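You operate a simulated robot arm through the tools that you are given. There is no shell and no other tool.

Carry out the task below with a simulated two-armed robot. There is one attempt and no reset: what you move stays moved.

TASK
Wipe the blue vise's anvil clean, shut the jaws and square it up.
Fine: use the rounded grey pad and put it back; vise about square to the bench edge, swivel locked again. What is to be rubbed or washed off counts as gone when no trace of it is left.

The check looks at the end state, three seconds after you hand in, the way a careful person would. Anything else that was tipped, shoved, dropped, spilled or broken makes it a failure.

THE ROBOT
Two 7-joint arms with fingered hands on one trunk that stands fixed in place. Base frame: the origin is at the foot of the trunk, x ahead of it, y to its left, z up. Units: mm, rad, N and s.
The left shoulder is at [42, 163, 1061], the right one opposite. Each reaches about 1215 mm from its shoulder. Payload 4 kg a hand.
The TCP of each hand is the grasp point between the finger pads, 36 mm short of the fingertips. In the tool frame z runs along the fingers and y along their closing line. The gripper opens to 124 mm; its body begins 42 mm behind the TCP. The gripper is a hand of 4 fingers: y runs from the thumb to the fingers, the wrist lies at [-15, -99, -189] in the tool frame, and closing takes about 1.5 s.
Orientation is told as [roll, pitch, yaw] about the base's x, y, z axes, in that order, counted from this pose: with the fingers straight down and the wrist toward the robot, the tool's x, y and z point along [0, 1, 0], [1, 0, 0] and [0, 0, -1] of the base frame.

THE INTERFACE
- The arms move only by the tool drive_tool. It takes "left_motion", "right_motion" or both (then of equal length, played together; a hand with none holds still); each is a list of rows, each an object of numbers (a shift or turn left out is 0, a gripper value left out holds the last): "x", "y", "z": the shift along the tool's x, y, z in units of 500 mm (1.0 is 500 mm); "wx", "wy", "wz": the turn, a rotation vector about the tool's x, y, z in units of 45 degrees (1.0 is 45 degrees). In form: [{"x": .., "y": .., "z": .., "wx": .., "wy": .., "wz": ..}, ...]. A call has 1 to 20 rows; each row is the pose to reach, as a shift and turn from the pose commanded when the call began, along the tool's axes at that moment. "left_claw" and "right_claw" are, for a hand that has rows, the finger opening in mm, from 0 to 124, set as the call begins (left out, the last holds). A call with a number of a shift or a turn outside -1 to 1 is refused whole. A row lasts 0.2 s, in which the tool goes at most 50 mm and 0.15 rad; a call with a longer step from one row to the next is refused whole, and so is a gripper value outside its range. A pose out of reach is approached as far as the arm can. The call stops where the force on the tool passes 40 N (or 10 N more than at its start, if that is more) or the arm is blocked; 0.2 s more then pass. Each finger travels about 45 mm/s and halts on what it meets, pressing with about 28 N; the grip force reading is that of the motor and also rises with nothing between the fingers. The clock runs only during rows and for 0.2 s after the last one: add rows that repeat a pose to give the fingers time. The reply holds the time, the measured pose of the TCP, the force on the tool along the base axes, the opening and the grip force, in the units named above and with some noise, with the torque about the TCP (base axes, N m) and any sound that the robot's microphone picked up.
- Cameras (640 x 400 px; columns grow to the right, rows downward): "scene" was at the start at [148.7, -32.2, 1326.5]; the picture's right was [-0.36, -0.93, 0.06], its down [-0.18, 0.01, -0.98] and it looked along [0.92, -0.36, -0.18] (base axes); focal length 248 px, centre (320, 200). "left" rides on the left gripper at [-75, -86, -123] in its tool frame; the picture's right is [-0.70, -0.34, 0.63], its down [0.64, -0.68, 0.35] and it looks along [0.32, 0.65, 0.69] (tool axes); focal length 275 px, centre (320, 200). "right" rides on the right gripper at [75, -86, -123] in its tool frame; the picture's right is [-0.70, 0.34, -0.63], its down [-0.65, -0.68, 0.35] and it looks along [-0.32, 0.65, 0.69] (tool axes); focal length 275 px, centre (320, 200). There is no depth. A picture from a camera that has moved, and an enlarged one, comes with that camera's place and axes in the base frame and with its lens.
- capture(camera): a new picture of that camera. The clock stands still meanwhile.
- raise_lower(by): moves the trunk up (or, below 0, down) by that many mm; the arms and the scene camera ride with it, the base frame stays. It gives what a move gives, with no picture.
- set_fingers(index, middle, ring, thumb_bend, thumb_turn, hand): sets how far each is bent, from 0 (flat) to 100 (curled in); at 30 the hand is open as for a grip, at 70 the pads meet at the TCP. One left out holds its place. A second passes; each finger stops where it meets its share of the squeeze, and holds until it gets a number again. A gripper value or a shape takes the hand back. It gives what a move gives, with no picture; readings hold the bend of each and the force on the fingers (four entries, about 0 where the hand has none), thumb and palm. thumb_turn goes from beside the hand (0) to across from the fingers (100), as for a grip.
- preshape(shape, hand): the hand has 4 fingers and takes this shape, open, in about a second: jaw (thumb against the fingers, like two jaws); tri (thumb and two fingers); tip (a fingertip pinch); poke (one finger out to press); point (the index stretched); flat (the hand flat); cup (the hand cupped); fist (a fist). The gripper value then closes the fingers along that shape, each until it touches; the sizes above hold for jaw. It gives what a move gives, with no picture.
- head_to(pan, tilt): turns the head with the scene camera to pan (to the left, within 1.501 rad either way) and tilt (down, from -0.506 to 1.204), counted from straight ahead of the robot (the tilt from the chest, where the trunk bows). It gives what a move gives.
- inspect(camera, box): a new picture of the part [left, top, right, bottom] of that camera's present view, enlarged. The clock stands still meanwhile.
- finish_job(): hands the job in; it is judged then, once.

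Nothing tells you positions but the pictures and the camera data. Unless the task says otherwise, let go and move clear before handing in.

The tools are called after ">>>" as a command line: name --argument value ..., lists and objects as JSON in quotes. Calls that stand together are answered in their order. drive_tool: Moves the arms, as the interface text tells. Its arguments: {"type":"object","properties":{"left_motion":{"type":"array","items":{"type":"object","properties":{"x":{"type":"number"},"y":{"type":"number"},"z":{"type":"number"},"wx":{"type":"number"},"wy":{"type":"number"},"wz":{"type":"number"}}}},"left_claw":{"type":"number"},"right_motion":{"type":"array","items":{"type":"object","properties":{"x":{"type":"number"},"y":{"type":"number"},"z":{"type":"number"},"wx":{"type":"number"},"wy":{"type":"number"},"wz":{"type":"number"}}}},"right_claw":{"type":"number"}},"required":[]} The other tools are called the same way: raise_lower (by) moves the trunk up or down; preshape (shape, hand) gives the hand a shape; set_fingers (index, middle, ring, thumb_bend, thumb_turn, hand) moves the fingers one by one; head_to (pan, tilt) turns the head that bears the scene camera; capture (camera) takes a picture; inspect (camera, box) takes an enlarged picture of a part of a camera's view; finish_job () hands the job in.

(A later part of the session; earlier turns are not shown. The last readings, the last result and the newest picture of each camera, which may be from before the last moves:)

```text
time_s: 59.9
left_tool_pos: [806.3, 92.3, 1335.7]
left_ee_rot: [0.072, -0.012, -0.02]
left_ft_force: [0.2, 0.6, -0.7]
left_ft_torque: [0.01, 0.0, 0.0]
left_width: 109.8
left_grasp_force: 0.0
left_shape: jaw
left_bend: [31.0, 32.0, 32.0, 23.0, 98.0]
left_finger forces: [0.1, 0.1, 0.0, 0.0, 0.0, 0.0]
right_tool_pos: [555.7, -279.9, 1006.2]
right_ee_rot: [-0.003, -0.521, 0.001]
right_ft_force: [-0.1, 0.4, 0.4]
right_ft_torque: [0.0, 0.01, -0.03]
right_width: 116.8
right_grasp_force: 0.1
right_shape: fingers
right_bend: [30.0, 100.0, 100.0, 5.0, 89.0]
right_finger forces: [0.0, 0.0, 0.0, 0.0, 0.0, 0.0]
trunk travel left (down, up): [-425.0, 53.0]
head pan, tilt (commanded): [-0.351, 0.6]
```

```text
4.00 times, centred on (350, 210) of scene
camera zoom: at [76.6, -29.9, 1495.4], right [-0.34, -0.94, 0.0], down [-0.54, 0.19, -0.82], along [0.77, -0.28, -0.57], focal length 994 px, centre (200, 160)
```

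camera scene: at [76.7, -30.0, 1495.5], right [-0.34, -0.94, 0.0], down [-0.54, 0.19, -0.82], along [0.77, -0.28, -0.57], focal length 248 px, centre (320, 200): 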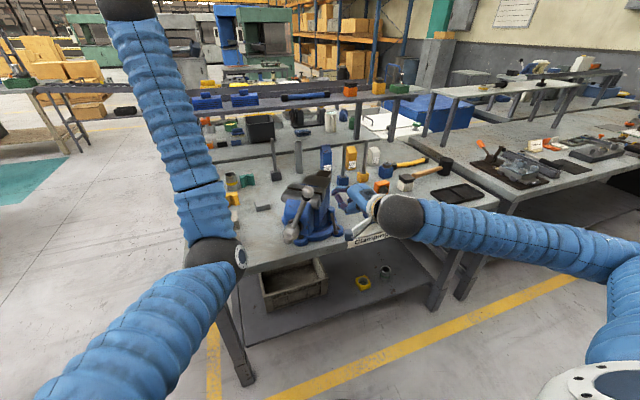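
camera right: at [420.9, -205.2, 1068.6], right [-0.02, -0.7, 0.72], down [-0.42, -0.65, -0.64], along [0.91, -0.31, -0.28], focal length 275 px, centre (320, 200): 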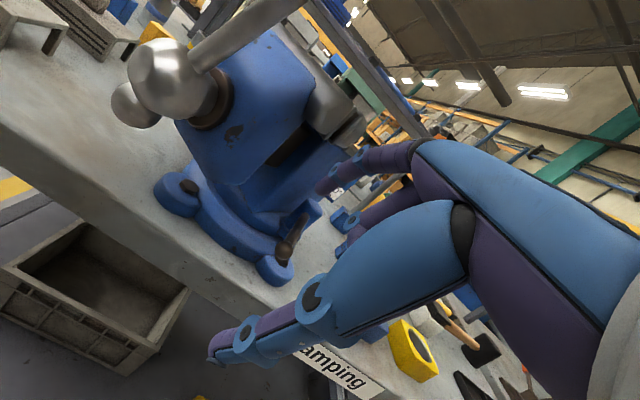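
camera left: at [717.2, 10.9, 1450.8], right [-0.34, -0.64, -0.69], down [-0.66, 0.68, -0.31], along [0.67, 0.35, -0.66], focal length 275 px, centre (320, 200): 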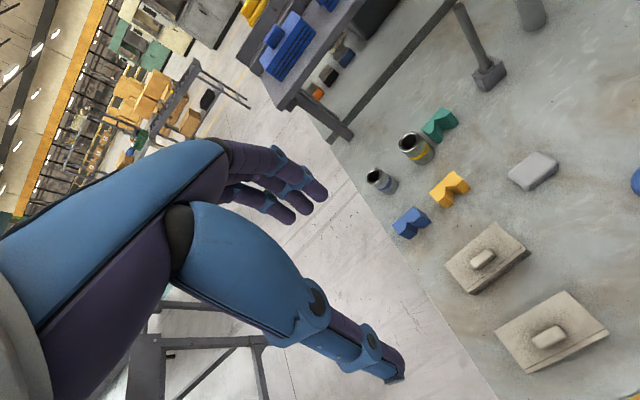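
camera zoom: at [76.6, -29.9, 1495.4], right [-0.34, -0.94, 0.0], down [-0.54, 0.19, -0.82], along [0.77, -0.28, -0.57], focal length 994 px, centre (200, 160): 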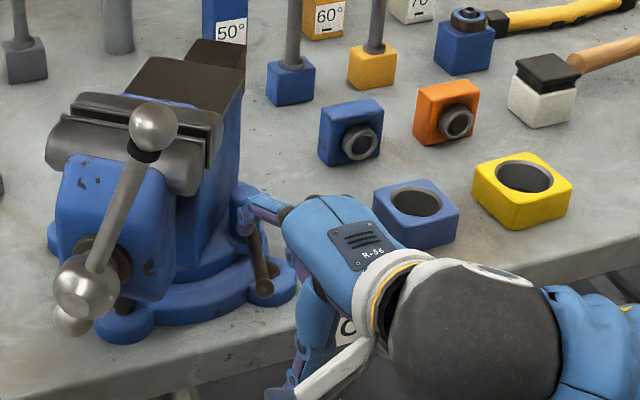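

The index tip is about (640,-273,1000), just above-left of the lever. I'll shift slightly left and lower it beside the lever.

>>> drive_tool --right_motion '[{"x": 0.02, "y": 0.0, "z": 0.0}, {"x": 0.03, "y": -0.02, "z": 0.04}, {"x": 0.03, "y": -0.045, "z": 0.085}, {"x": 0.03, "y": -0.068, "z": 0.128}, {"x": 0.03, "y": -0.068, "z": 0.128}]'

>>> capture --camera "right"

>>> inspect --camera "scene" --box '[290, 180, 400, 270]'

```text
time_s: 61.1
left_tool_pos: [806.3, 92.1, 1335.4]
left_ee_rot: [0.072, -0.015, -0.019]
left_ft_force: [-0.1, 0.1, 0.2]
left_ft_torque: [-0.02, -0.03, -0.05]
left_width: 109.9
left_grasp_force: 0.0
left_shape: jaw
left_bend: [31.0, 32.0, 32.0, 23.0, 98.0]
left_finger forces: [0.0, 0.0, 0.1, 0.1, 0.1, 0.1]
right_tool_pos: [558.4, -265.6, 933.1]
right_ee_rot: [-0.003, -0.523, 0.001]
right_ft_force: [0.4, 1.0, -0.4]
right_ft_torque: [0.01, 0.0, -0.02]
right_width: 116.6
right_grasp_force: 0.2
right_shape: fingers
right_bend: [30.0, 100.0, 100.0, 5.0, 89.0]
right_finger forces: [0.0, 0.0, 0.0, 0.1, 0.1, 0.0]
trunk travel left (down, up): [-425.0, 53.0]
head pan, tilt (commanded): [-0.351, 0.6]
```

```text
taken
camera right: at [423.4, -189.6, 996.1], right [-0.02, -0.7, 0.72], down [-0.42, -0.65, -0.64], along [0.91, -0.31, -0.28], focal length 275 px, centre (320, 200)
```

right: 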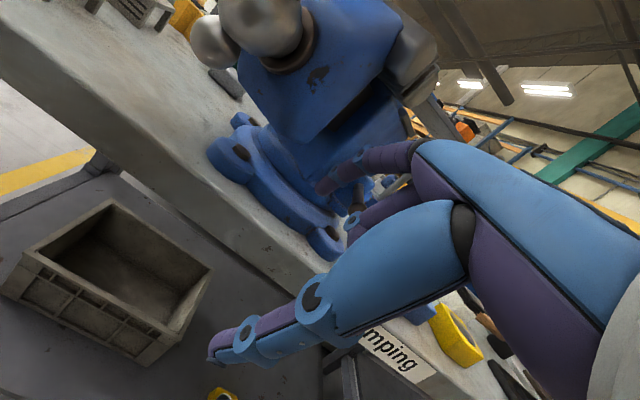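

```text
4.44 times, centred on (345, 225) of scene
camera zoom: at [76.7, -29.9, 1495.5], right [-0.34, -0.94, 0.0], down [-0.54, 0.19, -0.82], along [0.77, -0.28, -0.57], focal length 1104 px, centre (209, 89)
```

zoom: 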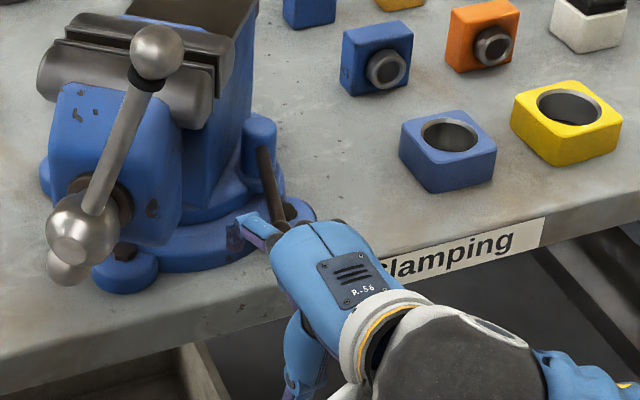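

>>> inspect --camera "right" --box '[290, 120, 450, 260]'

>>> inspect --camera "scene" --box '[330, 205, 390, 250]'

```text
2.86 times, centred on (370, 190) of right
camera zoom: at [423.4, -189.6, 996.1], right [-0.02, -0.7, 0.72], down [-0.42, -0.65, -0.64], along [0.91, -0.31, -0.28], focal length 786 px, centre (177, 229)
```

zoom: 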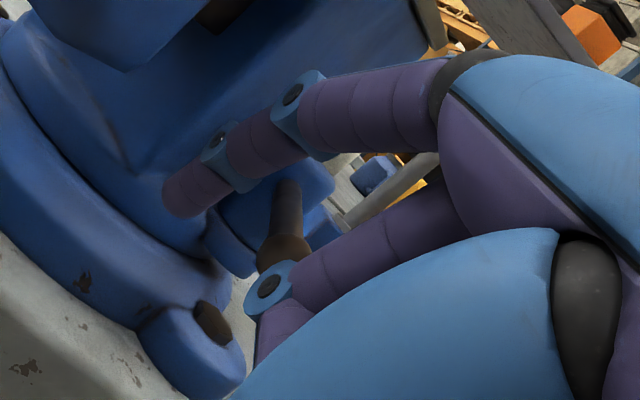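

```text
8.89 times, centred on (360, 228) of scene
camera zoom: at [76.7, -29.9, 1495.5], right [-0.34, -0.94, 0.0], down [-0.54, 0.19, -0.82], along [0.77, -0.28, -0.57], focal length 2208 px, centre (-36, -44)
```

zoom: 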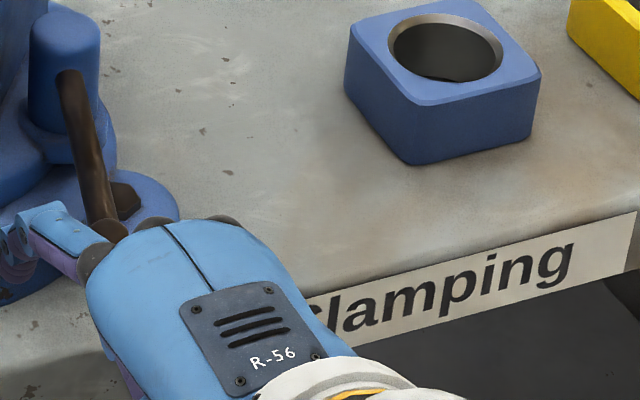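

The lever lies just to the right of the index finger. I'll push gently to the right (counter-clockwise) and watch the force.

>>> drive_tool --right_motion '[{"x": -0.01}, {"x": -0.02}, {"x": -0.03}, {"x": -0.04}, {"x": -0.05}, {"x": -0.06}, {"x": -0.06}]'

>>> inspect --camera "right" --box '[290, 120, 450, 260]'

>>> inspect --camera "scene" --box '[330, 205, 390, 250]'

```text
time_s: 62.7
left_tool_pos: [807.9, 92.3, 1335.4]
left_ee_rot: [0.071, -0.014, -0.02]
left_ft_force: [0.6, -0.7, -0.6]
left_ft_torque: [0.01, -0.01, -0.01]
left_width: 109.9
left_grasp_force: 0.0
left_shape: jaw
left_bend: [31.0, 32.0, 32.0, 23.0, 98.0]
left_finger forces: [0.0, 0.1, 0.0, 0.0, 0.0, 0.1]
right_tool_pos: [557.1, -293.2, 933.5]
right_ee_rot: [-0.003, -0.524, 0.001]
right_ft_force: [-1.4, 1.5, 0.9]
right_ft_torque: [-0.04, -0.03, 0.13]
right_width: 116.3
right_grasp_force: 0.7
right_shape: fingers
right_bend: [31.0, 100.0, 100.0, 5.0, 89.0]
right_finger forces: [1.6, 0.0, 0.0, 0.0, 0.1, 0.1]
trunk travel left (down, up): [-425.0, 53.0]
head pan, tilt (commanded): [-0.351, 0.6]
```

```text
2.86 times, centred on (370, 190) of right
camera zoom: at [422.9, -219.3, 995.9], right [-0.02, -0.7, 0.72], down [-0.42, -0.65, -0.64], along [0.91, -0.31, -0.27], focal length 786 px, centre (177, 229)
```

zoom: 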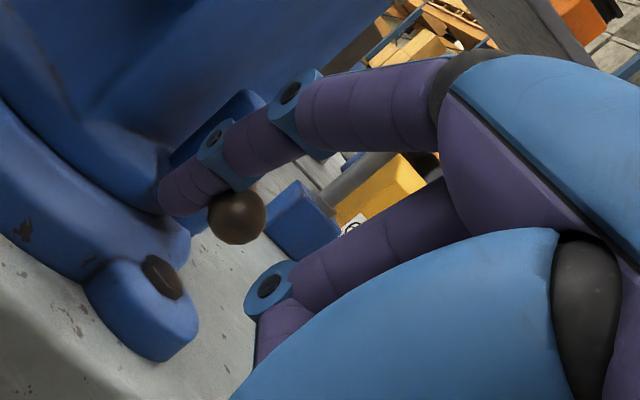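

```text
8.89 times, centred on (360, 228) of scene
camera zoom: at [76.6, -29.6, 1495.4], right [-0.34, -0.94, 0.0], down [-0.54, 0.19, -0.82], along [0.77, -0.28, -0.57], focal length 2208 px, centre (-36, -44)
```

zoom: 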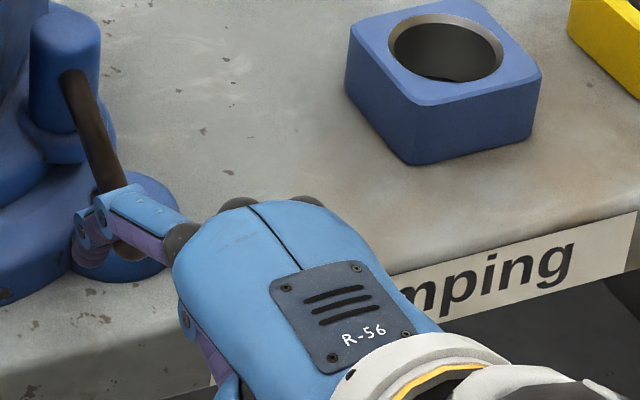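

The lever moves easily under ~1.5 N. I'll keep pushing it around its arc.

>>> drive_tool --right_motion '[{"x": -0.025, "y": -0.003, "z": -0.002}, {"x": -0.05, "y": -0.005, "z": -0.003}, {"x": -0.075, "y": -0.003, "z": -0.002}, {"x": -0.098, "y": 0.001, "z": 0.001}, {"x": -0.12, "y": 0.008, "z": 0.005}, {"x": -0.1426, "y": 0.0173, "z": 0.01}, {"x": -0.1426, "y": 0.0173, "z": 0.01}]'

>>> inspect --camera "right" --box '[240, 100, 480, 280]'

>>> inspect --camera "scene" --box '[330, 195, 410, 250]'

```text
time_s: 64.3
left_tool_pos: [807.2, 92.7, 1335.8]
left_ee_rot: [0.072, -0.015, -0.019]
left_ft_force: [-0.5, 0.9, -0.7]
left_ft_torque: [-0.03, -0.01, 0.0]
left_width: 110.2
left_grasp_force: 0.1
left_shape: jaw
left_bend: [31.0, 32.0, 32.0, 23.0, 98.0]
left_finger forces: [0.0, 0.0, 0.0, 0.0, 0.0, 0.1]
right_tool_pos: [568.3, -365.7, 932.3]
right_ee_rot: [-0.001, -0.522, 0.002]
right_ft_force: [-0.3, 1.7, -0.7]
right_ft_torque: [-0.02, 0.03, 0.13]
right_width: 115.8
right_grasp_force: 0.5
right_shape: fingers
right_bend: [31.0, 100.0, 100.0, 5.0, 89.0]
right_finger forces: [1.7, 0.1, 0.0, 0.0, 0.0, 0.0]
trunk travel left (down, up): [-425.0, 53.0]
head pan, tilt (commanded): [-0.351, 0.6]
```

```text
2.22 times, centred on (360, 190) of right
camera zoom: at [433.8, -290.7, 995.2], right [-0.02, -0.7, 0.72], down [-0.42, -0.65, -0.64], along [0.91, -0.31, -0.28], focal length 612 px, centre (231, 222)
```

zoom: 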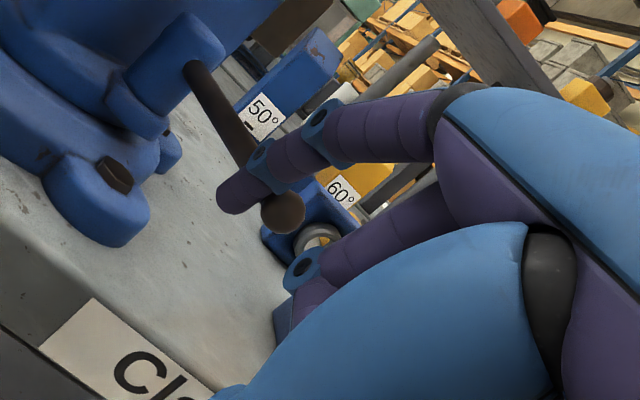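

```text
7.27 times, centred on (370, 222) of scene
camera zoom: at [76.6, -29.6, 1495.4], right [-0.34, -0.94, 0.0], down [-0.54, 0.19, -0.82], along [0.77, -0.28, -0.57], focal length 1806 px, centre (-44, 36)
```

zoom: 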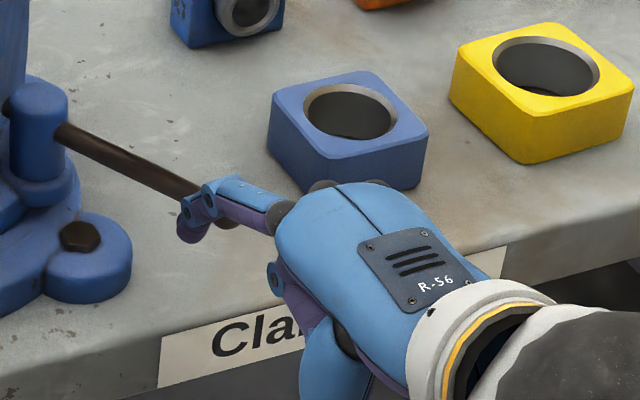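

Lever has swung ~50° with little resistance. I'll push a bit further to see if it meets a stop.

>>> drive_tool --right_motion '[{"x": -0.018, "y": 0.01, "z": 0.006}, {"x": -0.035, "y": 0.022, "z": 0.013}, {"x": -0.049, "y": 0.036, "z": 0.021}, {"x": -0.049, "y": 0.036, "z": 0.021}]'

>>> inspect --camera "scene" --box '[330, 195, 410, 250]'

```text
time_s: 65.3
left_tool_pos: [807.4, 92.6, 1333.7]
left_ee_rot: [0.071, -0.014, -0.02]
left_ft_force: [-0.3, -0.4, 0.1]
left_ft_torque: [-0.05, 0.02, 0.01]
left_width: 109.9
left_grasp_force: 0.1
left_shape: jaw
left_bend: [31.0, 32.0, 32.0, 23.0, 98.0]
left_finger forces: [0.0, 0.0, 0.1, 0.1, 0.1, 0.0]
right_tool_pos: [589.6, -390.1, 931.2]
right_ee_rot: [-0.001, -0.522, 0.0]
right_ft_force: [-0.7, 1.1, -3.2]
right_ft_torque: [-0.02, 0.25, 0.06]
right_width: 113.4
right_grasp_force: 1.8
right_shape: fingers
right_bend: [32.0, 100.0, 100.0, 5.0, 89.0]
right_finger forces: [3.1, 0.1, 0.0, 0.0, 0.0, 0.1]
trunk travel left (down, up): [-425.0, 53.0]
head pan, tilt (commanded): [-0.351, 0.6]
```

```text
7.27 times, centred on (370, 222) of scene
camera zoom: at [76.6, -29.8, 1495.4], right [-0.34, -0.94, 0.0], down [-0.54, 0.19, -0.82], along [0.77, -0.28, -0.57], focal length 1806 px, centre (-44, 36)
```

zoom: 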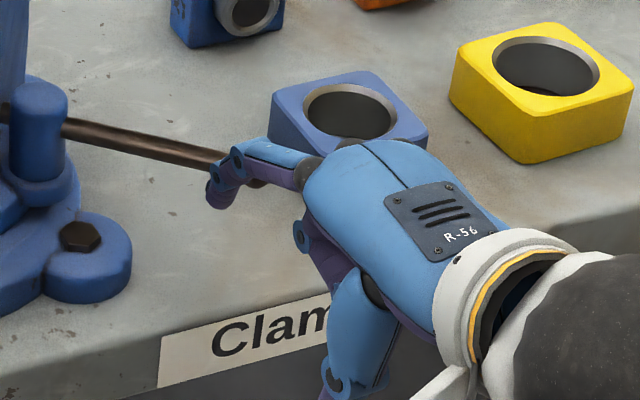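

The lever has swung ~70° and stays put. I'll withdraw the right hand clear, then check the lever and vise state.

>>> drive_tool --right_motion '[{"x": 0.0, "y": -0.025, "z": -0.024}, {"x": 0.0, "y": -0.059, "z": -0.057}, {"x": 0.0, "y": -0.044, "z": -0.164}, {"x": -0.05, "y": 0.0, "z": -0.225}, {"x": -0.11, "y": 0.04, "z": -0.28}, {"x": -0.18, "y": 0.08, "z": -0.33}, {"x": -0.18, "y": 0.08, "z": -0.33}]'

>>> capture --camera "scene"

>>> inspect --camera "scene" --box '[270, 160, 400, 260]'

```text
refused: row 3 steps farther than a row can; nothing moved
```

```text
taken
camera scene: at [76.6, -29.8, 1495.4], right [-0.34, -0.94, 0.0], down [-0.54, 0.19, -0.82], along [0.77, -0.28, -0.57], focal length 248 px, centre (320, 200)
```

scene: 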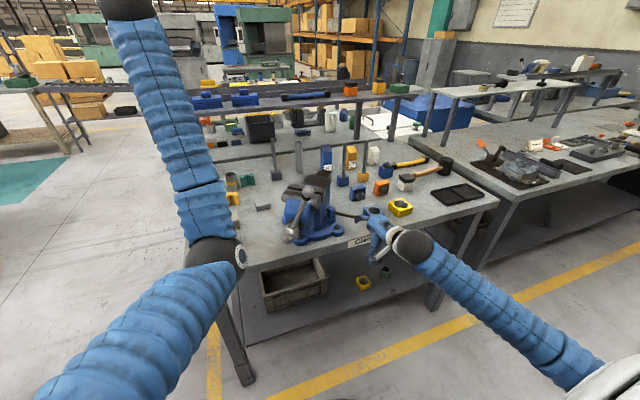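

```text
4.00 times, centred on (335, 210) of scene
camera zoom: at [76.6, -29.8, 1495.4], right [-0.34, -0.94, 0.0], down [-0.54, 0.19, -0.82], along [0.77, -0.28, -0.57], focal length 994 px, centre (260, 160)
```

zoom: 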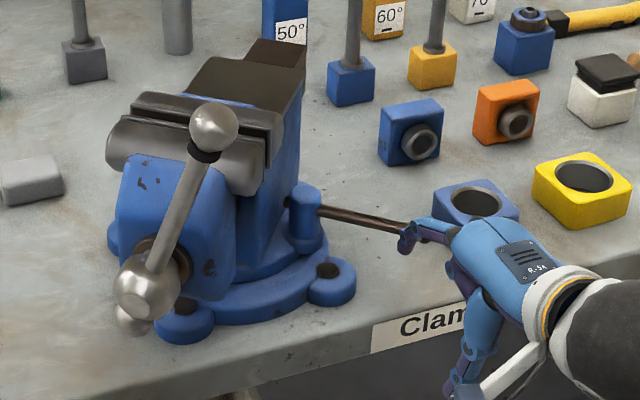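

The vise hasn't moved and the lever is swung open. I'll withdraw the right hand with smaller steps.

>>> drive_tool --right_motion '[{"x": 0.0, "y": -0.025, "z": -0.024}, {"x": 0.0, "y": -0.055, "z": -0.057}, {"x": 0.0, "y": -0.05, "z": -0.12}, {"x": -0.02, "y": -0.03, "z": -0.19}, {"x": -0.07, "y": 0.0, "z": -0.24}, {"x": -0.12, "y": 0.04, "z": -0.29}, {"x": -0.18, "y": 0.08, "z": -0.33}, {"x": -0.18, "y": 0.08, "z": -0.33}]'

>>> capture --camera "scene"

>>> inspect --camera "scene" --box '[270, 160, 400, 260]'

```text
time_s: 67.1
left_tool_pos: [807.1, 92.2, 1335.4]
left_ee_rot: [0.072, -0.014, -0.017]
left_ft_force: [0.8, 0.4, 0.6]
left_ft_torque: [-0.02, -0.05, 0.01]
left_width: 109.9
left_grasp_force: 0.0
left_shape: jaw
left_bend: [31.0, 32.0, 32.0, 23.0, 98.0]
left_finger forces: [0.1, 0.0, 0.0, 0.0, 0.0, 0.0]
right_tool_pos: [542.2, -480.5, 1095.8]
right_ee_rot: [-0.001, -0.52, 0.001]
right_ft_force: [-0.1, -0.3, -0.1]
right_ft_torque: [-0.03, -0.02, 0.0]
right_width: 116.5
right_grasp_force: 0.1
right_shape: fingers
right_bend: [30.0, 100.0, 100.0, 5.0, 89.0]
right_finger forces: [0.1, 0.0, 0.0, 0.0, 0.0, 0.0]
trunk travel left (down, up): [-425.0, 53.0]
head pan, tilt (commanded): [-0.351, 0.6]
```

```text
taken
camera scene: at [76.5, -29.5, 1495.4], right [-0.34, -0.94, 0.0], down [-0.54, 0.19, -0.82], along [0.77, -0.28, -0.57], focal length 248 px, centre (320, 200)
```

scene: 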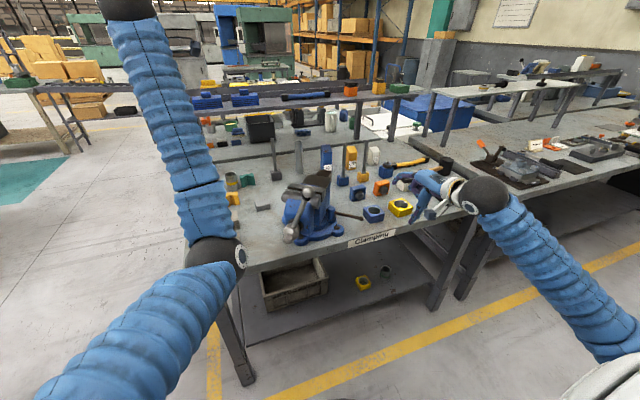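

```text
4.00 times, centred on (335, 210) of scene
camera zoom: at [76.5, -29.5, 1495.4], right [-0.34, -0.94, 0.0], down [-0.54, 0.19, -0.82], along [0.77, -0.28, -0.57], focal length 994 px, centre (260, 160)
```

zoom: 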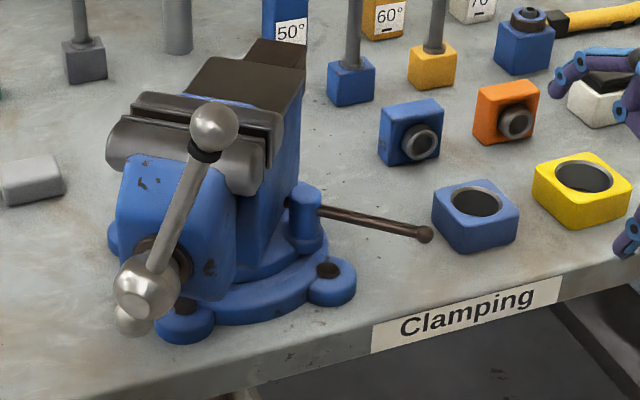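

The lock lever is now open (~225°). Now I bring the left hand round with fingers pointing right, to push the front of the vise; first closing it and rotating in place.

>>> drive_tool --left_motion '[{"x": 0.0, "y": -0.02, "z": 0.01, "wy": -0.17}, {"x": 0.0, "y": -0.04, "z": 0.03, "wy": -0.34}, {"x": 0.0, "y": -0.06, "z": 0.06, "wy": -0.51}, {"x": 0.0, "y": -0.08, "z": 0.09, "wy": -0.68}, {"x": 0.0, "y": -0.1, "z": 0.12, "wy": -0.85}, {"x": 0.0, "y": -0.12, "z": 0.14, "wy": -1.0}, {"x": 0.0, "y": -0.12, "z": 0.14, "wy": -1.0}, {"x": 0.0, "y": -0.12, "z": 0.14, "wy": -1.0}]' --left_claw 0

>>> capture --camera "scene"

```text
time_s: 68.9
left_tool_pos: [747.6, 102.8, 1264.9]
left_ee_rot: [-0.714, -0.007, -0.019]
left_ft_force: [1.2, 0.2, 0.6]
left_ft_torque: [-0.03, 0.05, -0.01]
left_width: 0.1
left_grasp_force: 28.0
left_shape: jaw
left_bend: [70.0, 70.0, 70.0, 71.0, 100.0]
left_finger forces: [0.0, 0.1, 0.1, 0.1, 0.0, 0.0]
left hand out of reach, approached as far as the arm can: row 1, 2, 3, 4
right_tool_pos: [542.6, -479.1, 1096.0]
right_ee_rot: [0.0, -0.521, 0.001]
right_ft_force: [-0.4, 0.5, 0.5]
right_ft_torque: [0.01, -0.03, 0.01]
right_width: 116.9
right_grasp_force: 0.0
right_shape: fingers
right_bend: [30.0, 100.0, 100.0, 5.0, 89.0]
right_finger forces: [0.0, 0.1, 0.0, 0.0, 0.0, 0.1]
trunk travel left (down, up): [-425.0, 53.0]
head pan, tilt (commanded): [-0.351, 0.6]
```

```text
taken
camera scene: at [76.8, -28.3, 1495.5], right [-0.34, -0.94, 0.0], down [-0.54, 0.19, -0.82], along [0.77, -0.28, -0.57], focal length 248 px, centre (320, 200)
```

scene: 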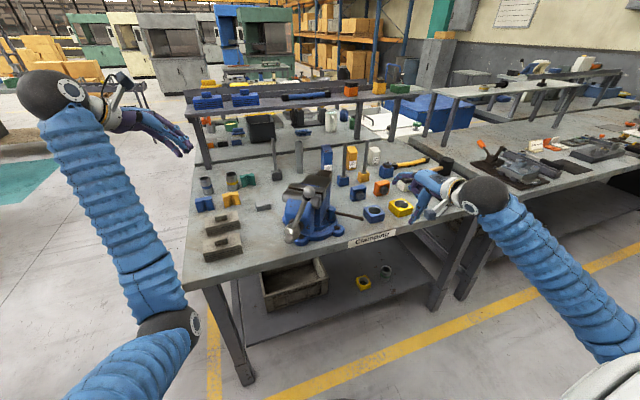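

>>> drive_tool --left_motion '[{"y": -0.012, "z": 0.054, "wy": -0.15}, {"y": -0.025, "z": 0.108, "wy": -0.3}, {"y": -0.037, "z": 0.163, "wy": -0.45}, {"y": -0.049, "z": 0.217, "wy": -0.6}, {"y": -0.061, "z": 0.271, "wy": -0.75}, {"y": -0.074, "z": 0.325, "wy": -0.9}, {"y": -0.086, "z": 0.38, "wy": -1.0}, {"y": -0.086, "z": 0.38, "wy": -1.0}]'

>>> capture --camera "scene"

>>> capture --camera "left"

```text
time_s: 70.9
left_tool_pos: [718.6, 15.3, 1129.8]
left_ee_rot: [-1.429, -0.051, 0.017]
left_ft_force: [0.2, -0.9, 0.4]
left_ft_torque: [0.02, -0.06, -0.03]
left_width: 0.0
left_grasp_force: 28.0
left_shape: jaw
left_bend: [70.0, 70.0, 70.0, 71.0, 100.0]
left_finger forces: [0.0, 0.0, 0.0, 0.0, 0.0, 0.1]
right_tool_pos: [541.9, -480.7, 1095.7]
right_ee_rot: [0.0, -0.522, 0.001]
right_ft_force: [0.7, -0.6, 0.4]
right_ft_torque: [0.01, -0.02, 0.01]
right_width: 116.9
right_grasp_force: 0.1
right_shape: fingers
right_bend: [30.0, 100.0, 100.0, 5.0, 89.0]
right_finger forces: [0.1, 0.1, 0.0, 0.0, 0.0, 0.0]
trunk travel left (down, up): [-425.0, 53.0]
head pan, tilt (commanded): [-0.351, 0.6]
stopped in row 8 (left hand): the arm was blocked; the commanded pose is now the measured one
```

```text
taken
camera scene: at [76.4, -29.6, 1495.5], right [-0.34, -0.94, 0.0], down [-0.54, 0.19, -0.82], along [0.77, -0.28, -0.57], focal length 248 px, centre (320, 200)
```

scene: 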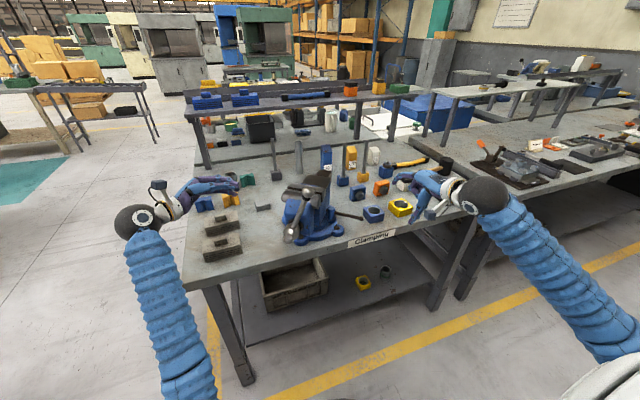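

```text
taken
camera left: at [626.0, 124.8, 1216.6], right [-0.35, -0.73, 0.58], down [-0.64, -0.26, -0.72], along [0.68, -0.63, -0.38], focal length 275 px, centre (320, 200)
```

left: 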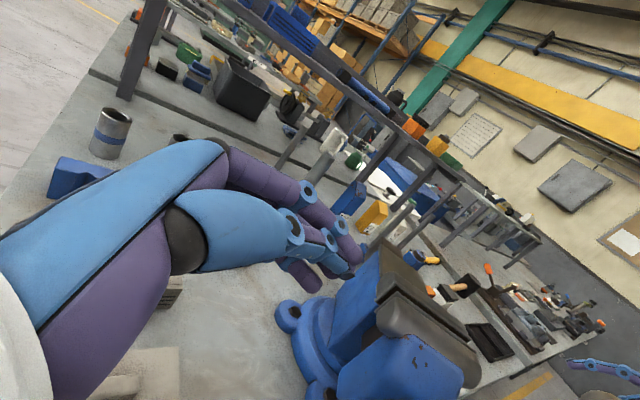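

The left hand is in a workable orientation (fingers pointing right, slightly down). I'll zoom in to locate the moving jaw's left face.

>>> inspect --camera "left" --box '[260, 220, 500, 400]'

>>> inspect --camera "scene" --box '[270, 165, 370, 255]'

>>> inspect --camera "right" --box '[0, 0, 320, 200]'

```text
2.22 times, centred on (380, 310) of left
camera zoom: at [626.0, 124.8, 1216.6], right [-0.35, -0.73, 0.58], down [-0.64, -0.26, -0.72], along [0.68, -0.63, -0.38], focal length 612 px, centre (187, -44)
```

zoom: 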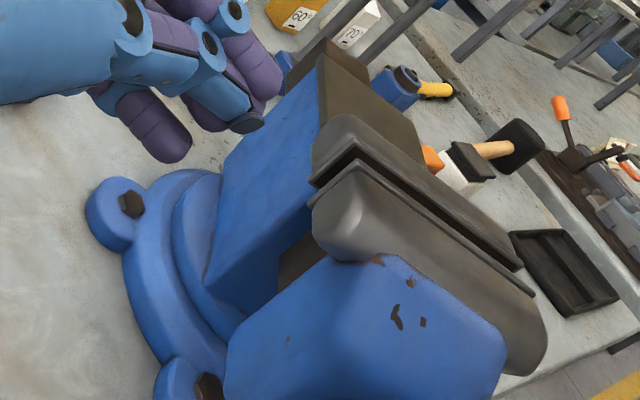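

```text
4.44 times, centred on (320, 210) of scene
camera zoom: at [76.4, -29.6, 1495.5], right [-0.34, -0.94, 0.0], down [-0.54, 0.19, -0.82], along [0.77, -0.28, -0.57], focal length 1104 px, centre (320, 156)
```

zoom: 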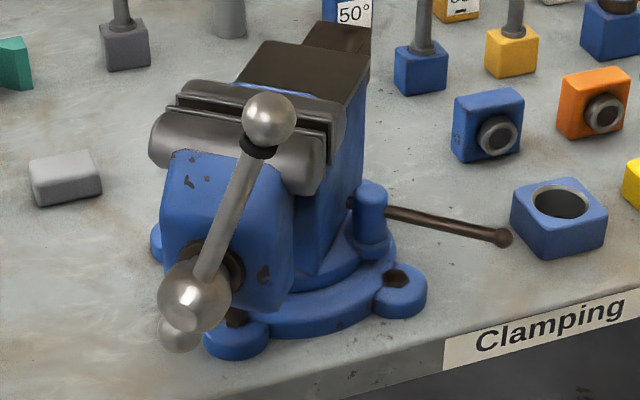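

```text
2.00 times, centred on (160, 100) of right
camera zoom: at [406.7, -406.0, 1159.0], right [-0.02, -0.7, 0.72], down [-0.42, -0.65, -0.64], along [0.91, -0.31, -0.28], focal length 551 px, centre (640, 400)
```

zoom: 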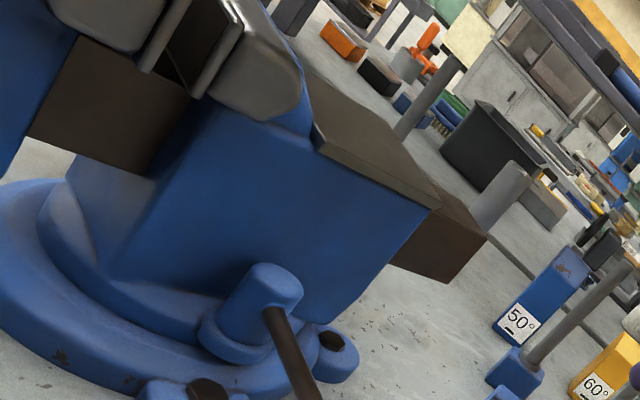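

I take the moving jaw's left face contact to be around (696,-149,1000). I'll bring the closed left fingertips near it.

>>> drive_tool --left_motion '[{"x": 0.05, "y": -0.011, "z": 0.052}, {"x": 0.1, "y": -0.023, "z": 0.105}, {"x": 0.145, "y": -0.034, "z": 0.157}, {"x": 0.19, "y": -0.045, "z": 0.209}, {"x": 0.19, "y": -0.045, "z": 0.209}]'

>>> capture --camera "scene"

>>> inspect --camera "scene" --box '[230, 160, 370, 255]'

>>> capture --camera "left"

```text
time_s: 72.3
left_tool_pos: [719.4, -83.4, 1076.4]
left_ee_rot: [-1.449, -0.125, 0.013]
left_ft_force: [0.1, -0.9, 0.6]
left_ft_torque: [-0.02, -0.01, 0.02]
left_width: 0.0
left_grasp_force: 28.2
left_shape: jaw
left_bend: [70.0, 70.0, 70.0, 71.0, 100.0]
left_finger forces: [0.0, 0.0, 0.1, 0.0, 0.1, 0.1]
right_tool_pos: [541.4, -480.9, 1093.8]
right_ee_rot: [0.001, -0.519, 0.001]
right_ft_force: [0.7, 0.1, -0.3]
right_ft_torque: [-0.03, 0.01, 0.0]
right_width: 116.6
right_grasp_force: 0.0
right_shape: fingers
right_bend: [30.0, 100.0, 100.0, 5.0, 89.0]
right_finger forces: [0.0, 0.1, 0.0, 0.0, 0.1, 0.1]
trunk travel left (down, up): [-425.0, 53.0]
head pan, tilt (commanded): [-0.351, 0.6]
stopped in row 5 (left hand): the arm was blocked; the commanded pose is now the measured one
```

```text
taken
camera scene: at [76.7, -30.0, 1493.4], right [-0.34, -0.94, 0.0], down [-0.54, 0.19, -0.82], along [0.77, -0.28, -0.57], focal length 248 px, centre (320, 200)
```

scene: 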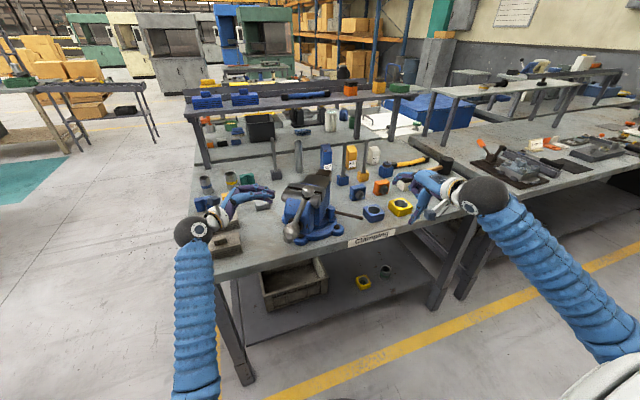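

```text
4.21 times, centred on (300, 208) of scene
camera zoom: at [76.7, -30.0, 1493.4], right [-0.34, -0.94, 0.0], down [-0.54, 0.19, -0.82], along [0.77, -0.28, -0.57], focal length 1046 px, centre (404, 168)
```

zoom: 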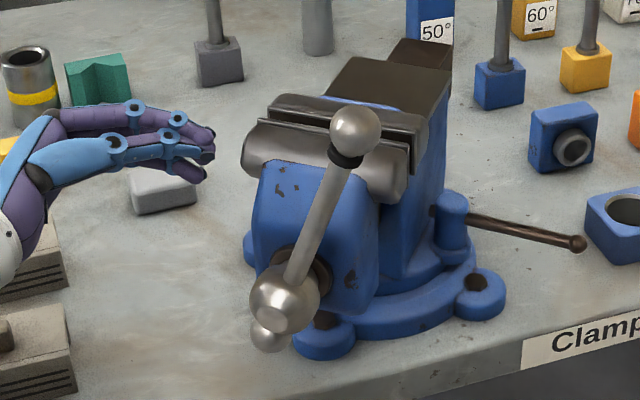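

```text
taken
camera left: at [620.0, 28.6, 1155.1], right [-0.4, -0.72, 0.57], down [-0.59, -0.27, -0.76], along [0.7, -0.64, -0.32], focal length 275 px, centre (320, 200)
```

left: 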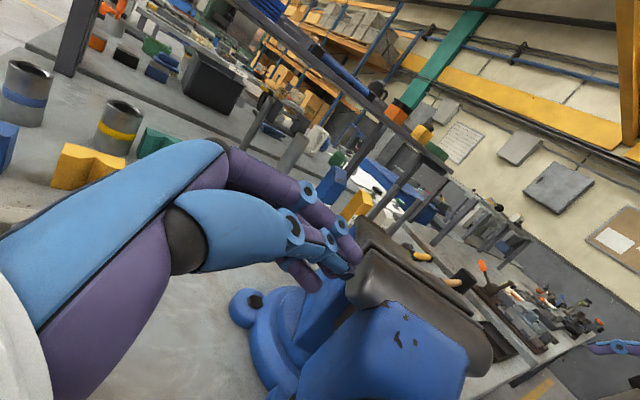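

The left wrist is at a joint limit here, so pushing from this side is awkward. I'll pull the left hand back and instead push the tail end from the right with the right hand.

>>> drive_tool --left_motion '[{"x": -0.023, "y": 0.01, "z": -0.053}, {"x": -0.046, "y": 0.02, "z": -0.106, "wy": 0.1}, {"x": -0.07, "y": 0.03, "z": -0.16, "wy": 0.25}, {"x": -0.1, "y": 0.038, "z": -0.212, "wy": 0.42}, {"x": -0.13, "y": 0.038, "z": -0.25, "wy": 0.6}, {"x": -0.16, "y": 0.038, "z": -0.3, "wy": 0.78}, {"x": -0.2, "y": 0.038, "z": -0.34, "wy": 0.95}, {"x": -0.2, "y": 0.038, "z": -0.34, "wy": 0.95}]'

>>> preshape --hand "right" --shape "jaw"

>>> capture --camera "scene"

```text
time_s: 74.1
left_tool_pos: [721.1, 74.2, 1197.2]
left_ee_rot: [-0.699, -0.117, 0.014]
left_ft_force: [0.1, 0.2, -0.1]
left_ft_torque: [0.02, 0.0, -0.01]
left_width: 0.0
left_grasp_force: 28.3
left_shape: jaw
left_bend: [70.0, 70.0, 70.0, 71.0, 100.0]
left_finger forces: [0.1, 0.0, 0.0, 0.0, 0.1, 0.0]
right_tool_pos: [541.4, -481.4, 1096.7]
right_ee_rot: [-0.001, -0.522, 0.004]
right_ft_force: [-0.1, -0.2, 0.4]
right_ft_torque: [-0.01, -0.04, 0.0]
right_width: 116.9
right_grasp_force: 0.1
right_shape: fingers
right_bend: [30.0, 100.0, 100.0, 5.0, 89.0]
right_finger forces: [0.0, 0.0, 0.1, 0.0, 0.0, 0.1]
trunk travel left (down, up): [-425.0, 53.0]
head pan, tilt (commanded): [-0.351, 0.6]
```

```text
time_s: 75.0
left_tool_pos: [720.9, 73.6, 1196.4]
left_ee_rot: [-0.703, -0.12, 0.013]
left_ft_force: [-0.7, 0.2, -0.8]
left_ft_torque: [-0.01, -0.01, -0.02]
left_width: 0.0
left_grasp_force: 28.2
left_shape: jaw
left_bend: [70.0, 70.0, 70.0, 71.0, 100.0]
left_finger forces: [0.0, 0.0, 0.0, 0.0, 0.0, 0.0]
right_tool_pos: [541.7, -480.3, 1095.6]
right_ee_rot: [-0.003, -0.521, 0.001]
right_ft_force: [0.4, 0.3, 1.1]
right_ft_torque: [-0.01, -0.01, -0.01]
right_width: 124.0
right_grasp_force: 0.1
right_shape: jaw
right_bend: [30.0, 30.0, 30.0, 30.0, 97.0]
right_finger forces: [0.0, 0.1, 0.1, 0.1, 0.1, 0.0]
trunk travel left (down, up): [-425.0, 53.0]
head pan, tilt (commanded): [-0.351, 0.6]
```

```text
taken
camera scene: at [76.6, -29.8, 1495.4], right [-0.34, -0.94, 0.0], down [-0.54, 0.19, -0.82], along [0.77, -0.28, -0.57], focal length 248 px, centre (320, 200)
```

scene: 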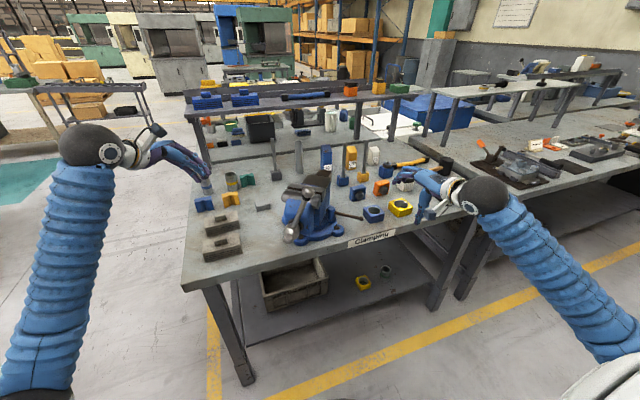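

The arms are clear. I'll bring the closed right hand, fingers down, over the bench to the right of the vise's tail (which ends about (890,-355), top z≈1036).

>>> drive_tool --right_motion '[{"x": 0.015, "y": 0.09, "z": 0.003, "wx": 0.15}, {"x": 0.03, "y": 0.18, "z": 0.006, "wx": 0.3}, {"x": 0.045, "y": 0.27, "z": 0.009, "wx": 0.45}, {"x": 0.06, "y": 0.358, "z": 0.012, "wx": 0.6}, {"x": 0.075, "y": 0.41, "z": 0.06, "wx": 0.667}, {"x": 0.09, "y": 0.463, "z": 0.108, "wx": 0.667}, {"x": 0.105, "y": 0.516, "z": 0.156, "wx": 0.667}, {"x": 0.12, "y": 0.569, "z": 0.203, "wx": 0.667}, {"x": 0.12, "y": 0.569, "z": 0.203, "wx": 0.667}]' --right_claw 0

>>> capture --camera "scene"

>>> capture --camera "right"

```text
time_s: 77.0
left_tool_pos: [720.5, 72.8, 1198.2]
left_ee_rot: [-0.7, -0.118, 0.012]
left_ft_force: [0.0, -0.3, 0.7]
left_ft_torque: [-0.01, 0.01, 0.02]
left_width: 0.0
left_grasp_force: 28.3
left_shape: jaw
left_bend: [70.0, 70.0, 70.0, 71.0, 100.0]
left_finger forces: [0.1, 0.1, 0.0, 0.0, 0.0, 0.0]
right_tool_pos: [840.8, -420.3, 1150.6]
right_ee_rot: [0.0, 0.002, 0.002]
right_ft_force: [-0.5, -0.2, -0.5]
right_ft_torque: [0.0, -0.04, 0.03]
right_width: 0.2
right_grasp_force: 27.8
right_shape: jaw
right_bend: [70.0, 70.0, 70.0, 71.0, 100.0]
right_finger forces: [0.0, 0.0, 0.0, 0.0, 0.1, 0.1]
trunk travel left (down, up): [-425.0, 53.0]
head pan, tilt (commanded): [-0.351, 0.6]
```

```text
taken
camera scene: at [75.9, -30.6, 1495.5], right [-0.34, -0.94, 0.0], down [-0.54, 0.19, -0.82], along [0.77, -0.28, -0.57], focal length 248 px, centre (320, 200)
```

scene: 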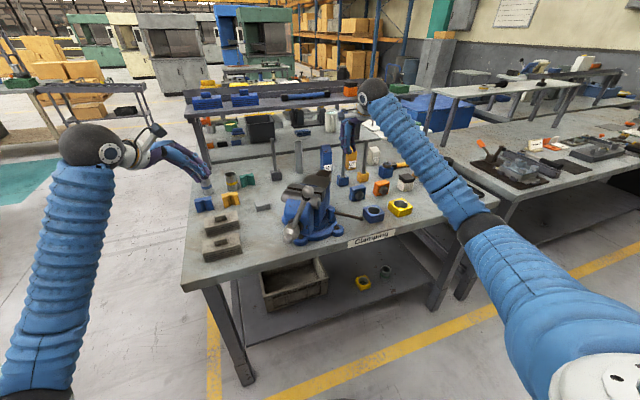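

```text
taken
camera right: at [754.3, -346.9, 1272.8], right [0.34, -0.7, 0.63], down [-0.68, -0.65, -0.34], along [0.65, -0.32, -0.69], focal length 275 px, centre (320, 200)
```

right: 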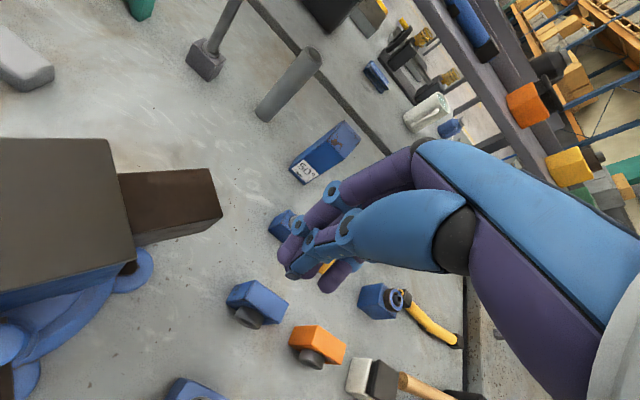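

The right hand is above and to the right of the tail. I'll lower it beside the tail.

>>> drive_tool --right_motion '[{"x": 0.01, "z": 0.07}, {"x": 0.02, "z": 0.14}, {"x": 0.03, "z": 0.19}, {"x": 0.03, "z": 0.229}, {"x": 0.03, "z": 0.229}]'

>>> capture --camera "right"

>>> inspect --camera "scene" --box '[270, 120, 410, 250]'

```text
time_s: 78.2
left_tool_pos: [721.4, 72.1, 1196.8]
left_ee_rot: [-0.701, -0.119, 0.015]
left_ft_force: [0.1, -0.6, 0.7]
left_ft_torque: [-0.01, 0.0, -0.02]
left_width: 0.1
left_grasp_force: 27.9
left_shape: jaw
left_bend: [70.0, 70.0, 70.0, 71.0, 100.0]
left_finger forces: [0.0, 0.0, 0.0, 0.0, 0.1, 0.0]
right_tool_pos: [840.8, -406.5, 1035.5]
right_ee_rot: [-0.003, 0.002, 0.002]
right_ft_force: [-0.4, -0.3, 0.1]
right_ft_torque: [0.01, 0.01, 0.0]
right_width: 0.0
right_grasp_force: 28.5
right_shape: jaw
right_bend: [70.0, 70.0, 70.0, 71.0, 100.0]
right_finger forces: [0.1, 0.1, 0.0, 0.0, 0.0, 0.1]
trunk travel left (down, up): [-425.0, 53.0]
head pan, tilt (commanded): [-0.351, 0.6]
```

```text
taken
camera right: at [754.8, -331.9, 1157.9], right [0.34, -0.7, 0.63], down [-0.68, -0.65, -0.34], along [0.65, -0.32, -0.69], focal length 275 px, centre (320, 200)
```

right: 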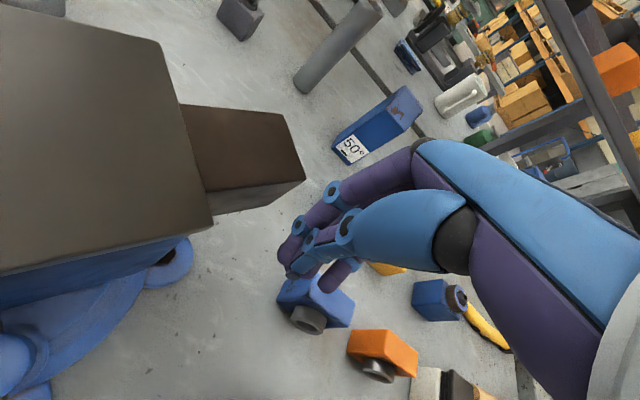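

```text
3.08 times, centred on (340, 185) of scene
camera zoom: at [76.7, -29.4, 1495.5], right [-0.34, -0.94, 0.0], down [-0.54, 0.19, -0.82], along [0.77, -0.28, -0.57], focal length 764 px, centre (258, 246)
```

zoom: 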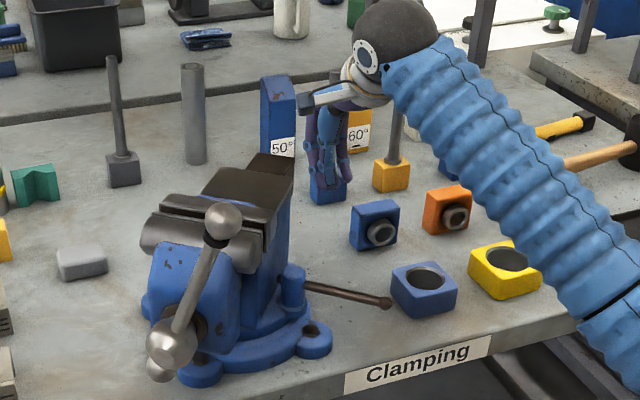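

In position. I'll push toward the tail's right side in small steps, watching the contact force.

>>> drive_tool --right_motion '[{"x": 0.02, "y": 0.016}, {"x": 0.035, "y": 0.028}, {"x": 0.045, "y": 0.036}, {"x": 0.053, "y": 0.042}, {"x": 0.061, "y": 0.048}, {"x": 0.069, "y": 0.054}, {"x": 0.069, "y": 0.054}]'

>>> capture --camera "right"

```text
time_s: 79.8
left_tool_pos: [721.7, 72.9, 1196.5]
left_ee_rot: [-0.701, -0.118, 0.014]
left_ft_force: [0.0, 0.0, -0.4]
left_ft_torque: [-0.01, 0.0, 0.03]
left_width: 0.1
left_grasp_force: 27.8
left_shape: jaw
left_bend: [70.0, 70.0, 70.0, 71.0, 100.0]
left_finger forces: [0.0, 0.0, 0.0, 0.0, 0.1, 0.0]
right_tool_pos: [865.2, -371.0, 1033.1]
right_ee_rot: [0.001, 0.002, 0.001]
right_ft_force: [-1.2, -2.0, -0.4]
right_ft_torque: [0.04, 0.01, 0.0]
right_width: 0.1
right_grasp_force: 28.2
right_shape: jaw
right_bend: [70.0, 70.0, 70.0, 71.0, 100.0]
right_finger forces: [2.3, 0.0, 0.0, 0.0, 0.0, 0.0]
trunk travel left (down, up): [-425.0, 53.0]
head pan, tilt (commanded): [-0.351, 0.6]
```

```text
taken
camera right: at [781.0, -296.3, 1156.7], right [0.34, -0.7, 0.63], down [-0.68, -0.65, -0.34], along [0.65, -0.31, -0.69], focal length 275 px, centre (320, 200)
```

right: 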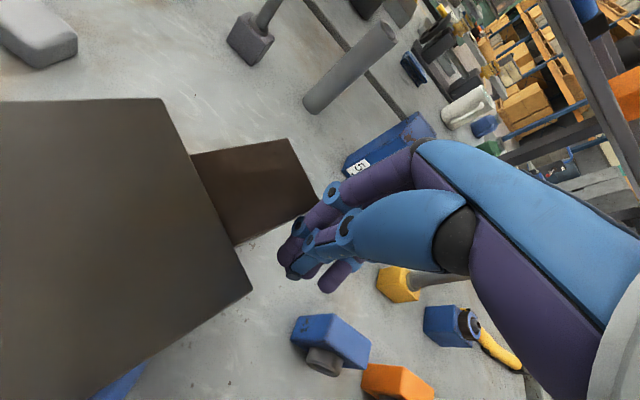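

Contact at ~2 N and the vise turns freely, so the lock is open. I'll continue around the arc.

>>> drive_tool --right_motion '[{"x": 0.0184, "y": 0.0176}, {"x": 0.0374, "y": 0.0328}, {"x": 0.0578, "y": 0.0462}, {"x": 0.0792, "y": 0.0578}, {"x": 0.0792, "y": 0.0578}]'

>>> capture --camera "right"

>>> inspect --camera "scene" --box '[260, 150, 380, 260]'

```text
time_s: 81.0
left_tool_pos: [721.2, 73.4, 1197.3]
left_ee_rot: [-0.702, -0.119, 0.012]
left_ft_force: [0.4, -0.5, 0.0]
left_ft_torque: [-0.02, 0.0, 0.0]
left_width: 0.0
left_grasp_force: 28.1
left_shape: jaw
left_bend: [70.0, 70.0, 70.0, 71.0, 100.0]
left_finger forces: [0.1, 0.1, 0.0, 0.1, 0.1, 0.0]
right_tool_pos: [894.4, -331.7, 1034.5]
right_ee_rot: [0.001, 0.003, 0.001]
right_ft_force: [-0.9, 0.0, -0.2]
right_ft_torque: [0.02, 0.01, 0.01]
right_width: 0.0
right_grasp_force: 28.3
right_shape: jaw
right_bend: [70.0, 70.0, 70.0, 71.0, 100.0]
right_finger forces: [0.0, 0.0, 0.0, 0.1, 0.0, 0.0]
trunk travel left (down, up): [-425.0, 53.0]
head pan, tilt (commanded): [-0.351, 0.6]
```

```text
taken
camera right: at [809.0, -256.6, 1157.4], right [0.34, -0.7, 0.63], down [-0.68, -0.65, -0.34], along [0.65, -0.31, -0.69], focal length 275 px, centre (320, 200)
```

right: 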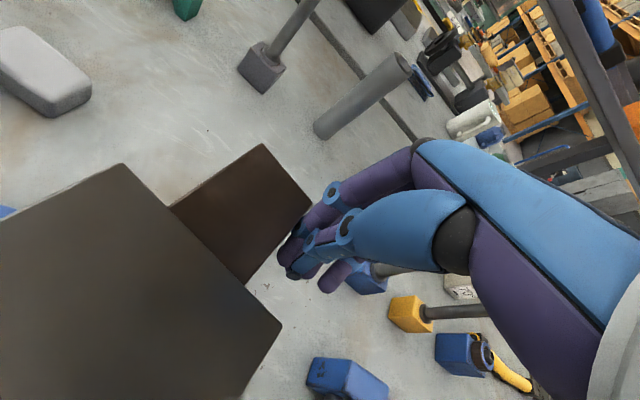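

```text
3.64 times, centred on (320, 205) of scene
camera zoom: at [76.5, -30.0, 1495.4], right [-0.34, -0.94, 0.0], down [-0.54, 0.19, -0.82], along [0.77, -0.28, -0.57], focal length 903 px, centre (320, 182)
```

zoom: 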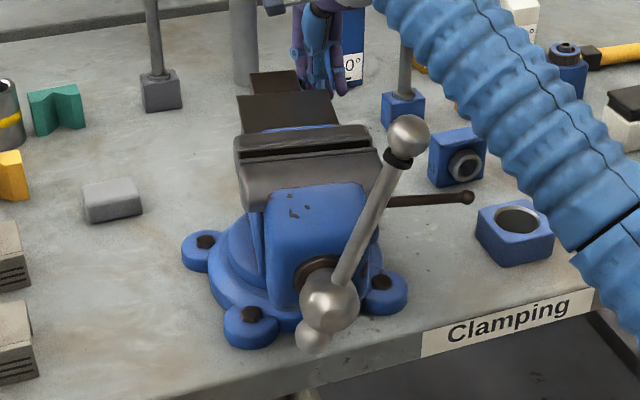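

The vise has turned to about 10° from square; the lock post turns with it. I'll continue gently to avoid overshoot.

>>> drive_tool --right_motion '[{"x": 0.009, "y": 0.004}, {"x": 0.018, "y": 0.008}, {"x": 0.025, "y": 0.0105}, {"x": 0.032, "y": 0.013}, {"x": 0.037, "y": 0.015}, {"x": 0.041, "y": 0.016}, {"x": 0.045, "y": 0.017}, {"x": 0.048, "y": 0.018}, {"x": 0.048, "y": 0.018}]'

>>> capture --camera "right"

```text
time_s: 83.0
left_tool_pos: [721.6, 73.2, 1197.3]
left_ee_rot: [-0.702, -0.119, 0.014]
left_ft_force: [0.2, -0.4, 0.1]
left_ft_torque: [-0.03, -0.01, -0.01]
left_width: 0.0
left_grasp_force: 28.1
left_shape: jaw
left_bend: [70.0, 70.0, 70.0, 71.0, 100.0]
left_finger forces: [0.0, 0.0, 0.0, 0.0, 0.0, 0.0]
right_tool_pos: [902.9, -308.0, 1034.4]
right_ee_rot: [-0.001, 0.001, 0.003]
right_ft_force: [-0.4, -2.5, -0.8]
right_ft_torque: [-0.04, 0.05, -0.05]
right_width: 0.0
right_grasp_force: 27.6
right_shape: jaw
right_bend: [70.0, 70.0, 70.0, 71.0, 100.0]
right_finger forces: [4.1, 0.0, 0.0, 0.0, 0.1, 0.1]
trunk travel left (down, up): [-425.0, 53.0]
head pan, tilt (commanded): [-0.351, 0.6]
```

```text
taken
camera right: at [818.6, -232.6, 1157.4], right [0.34, -0.7, 0.63], down [-0.68, -0.65, -0.34], along [0.65, -0.32, -0.69], focal length 275 px, centre (320, 200)
```

right: 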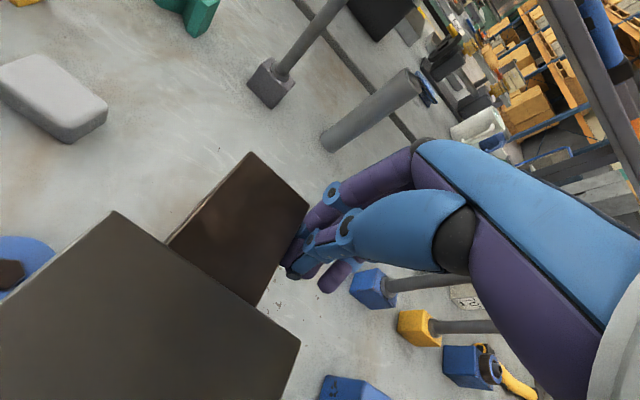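

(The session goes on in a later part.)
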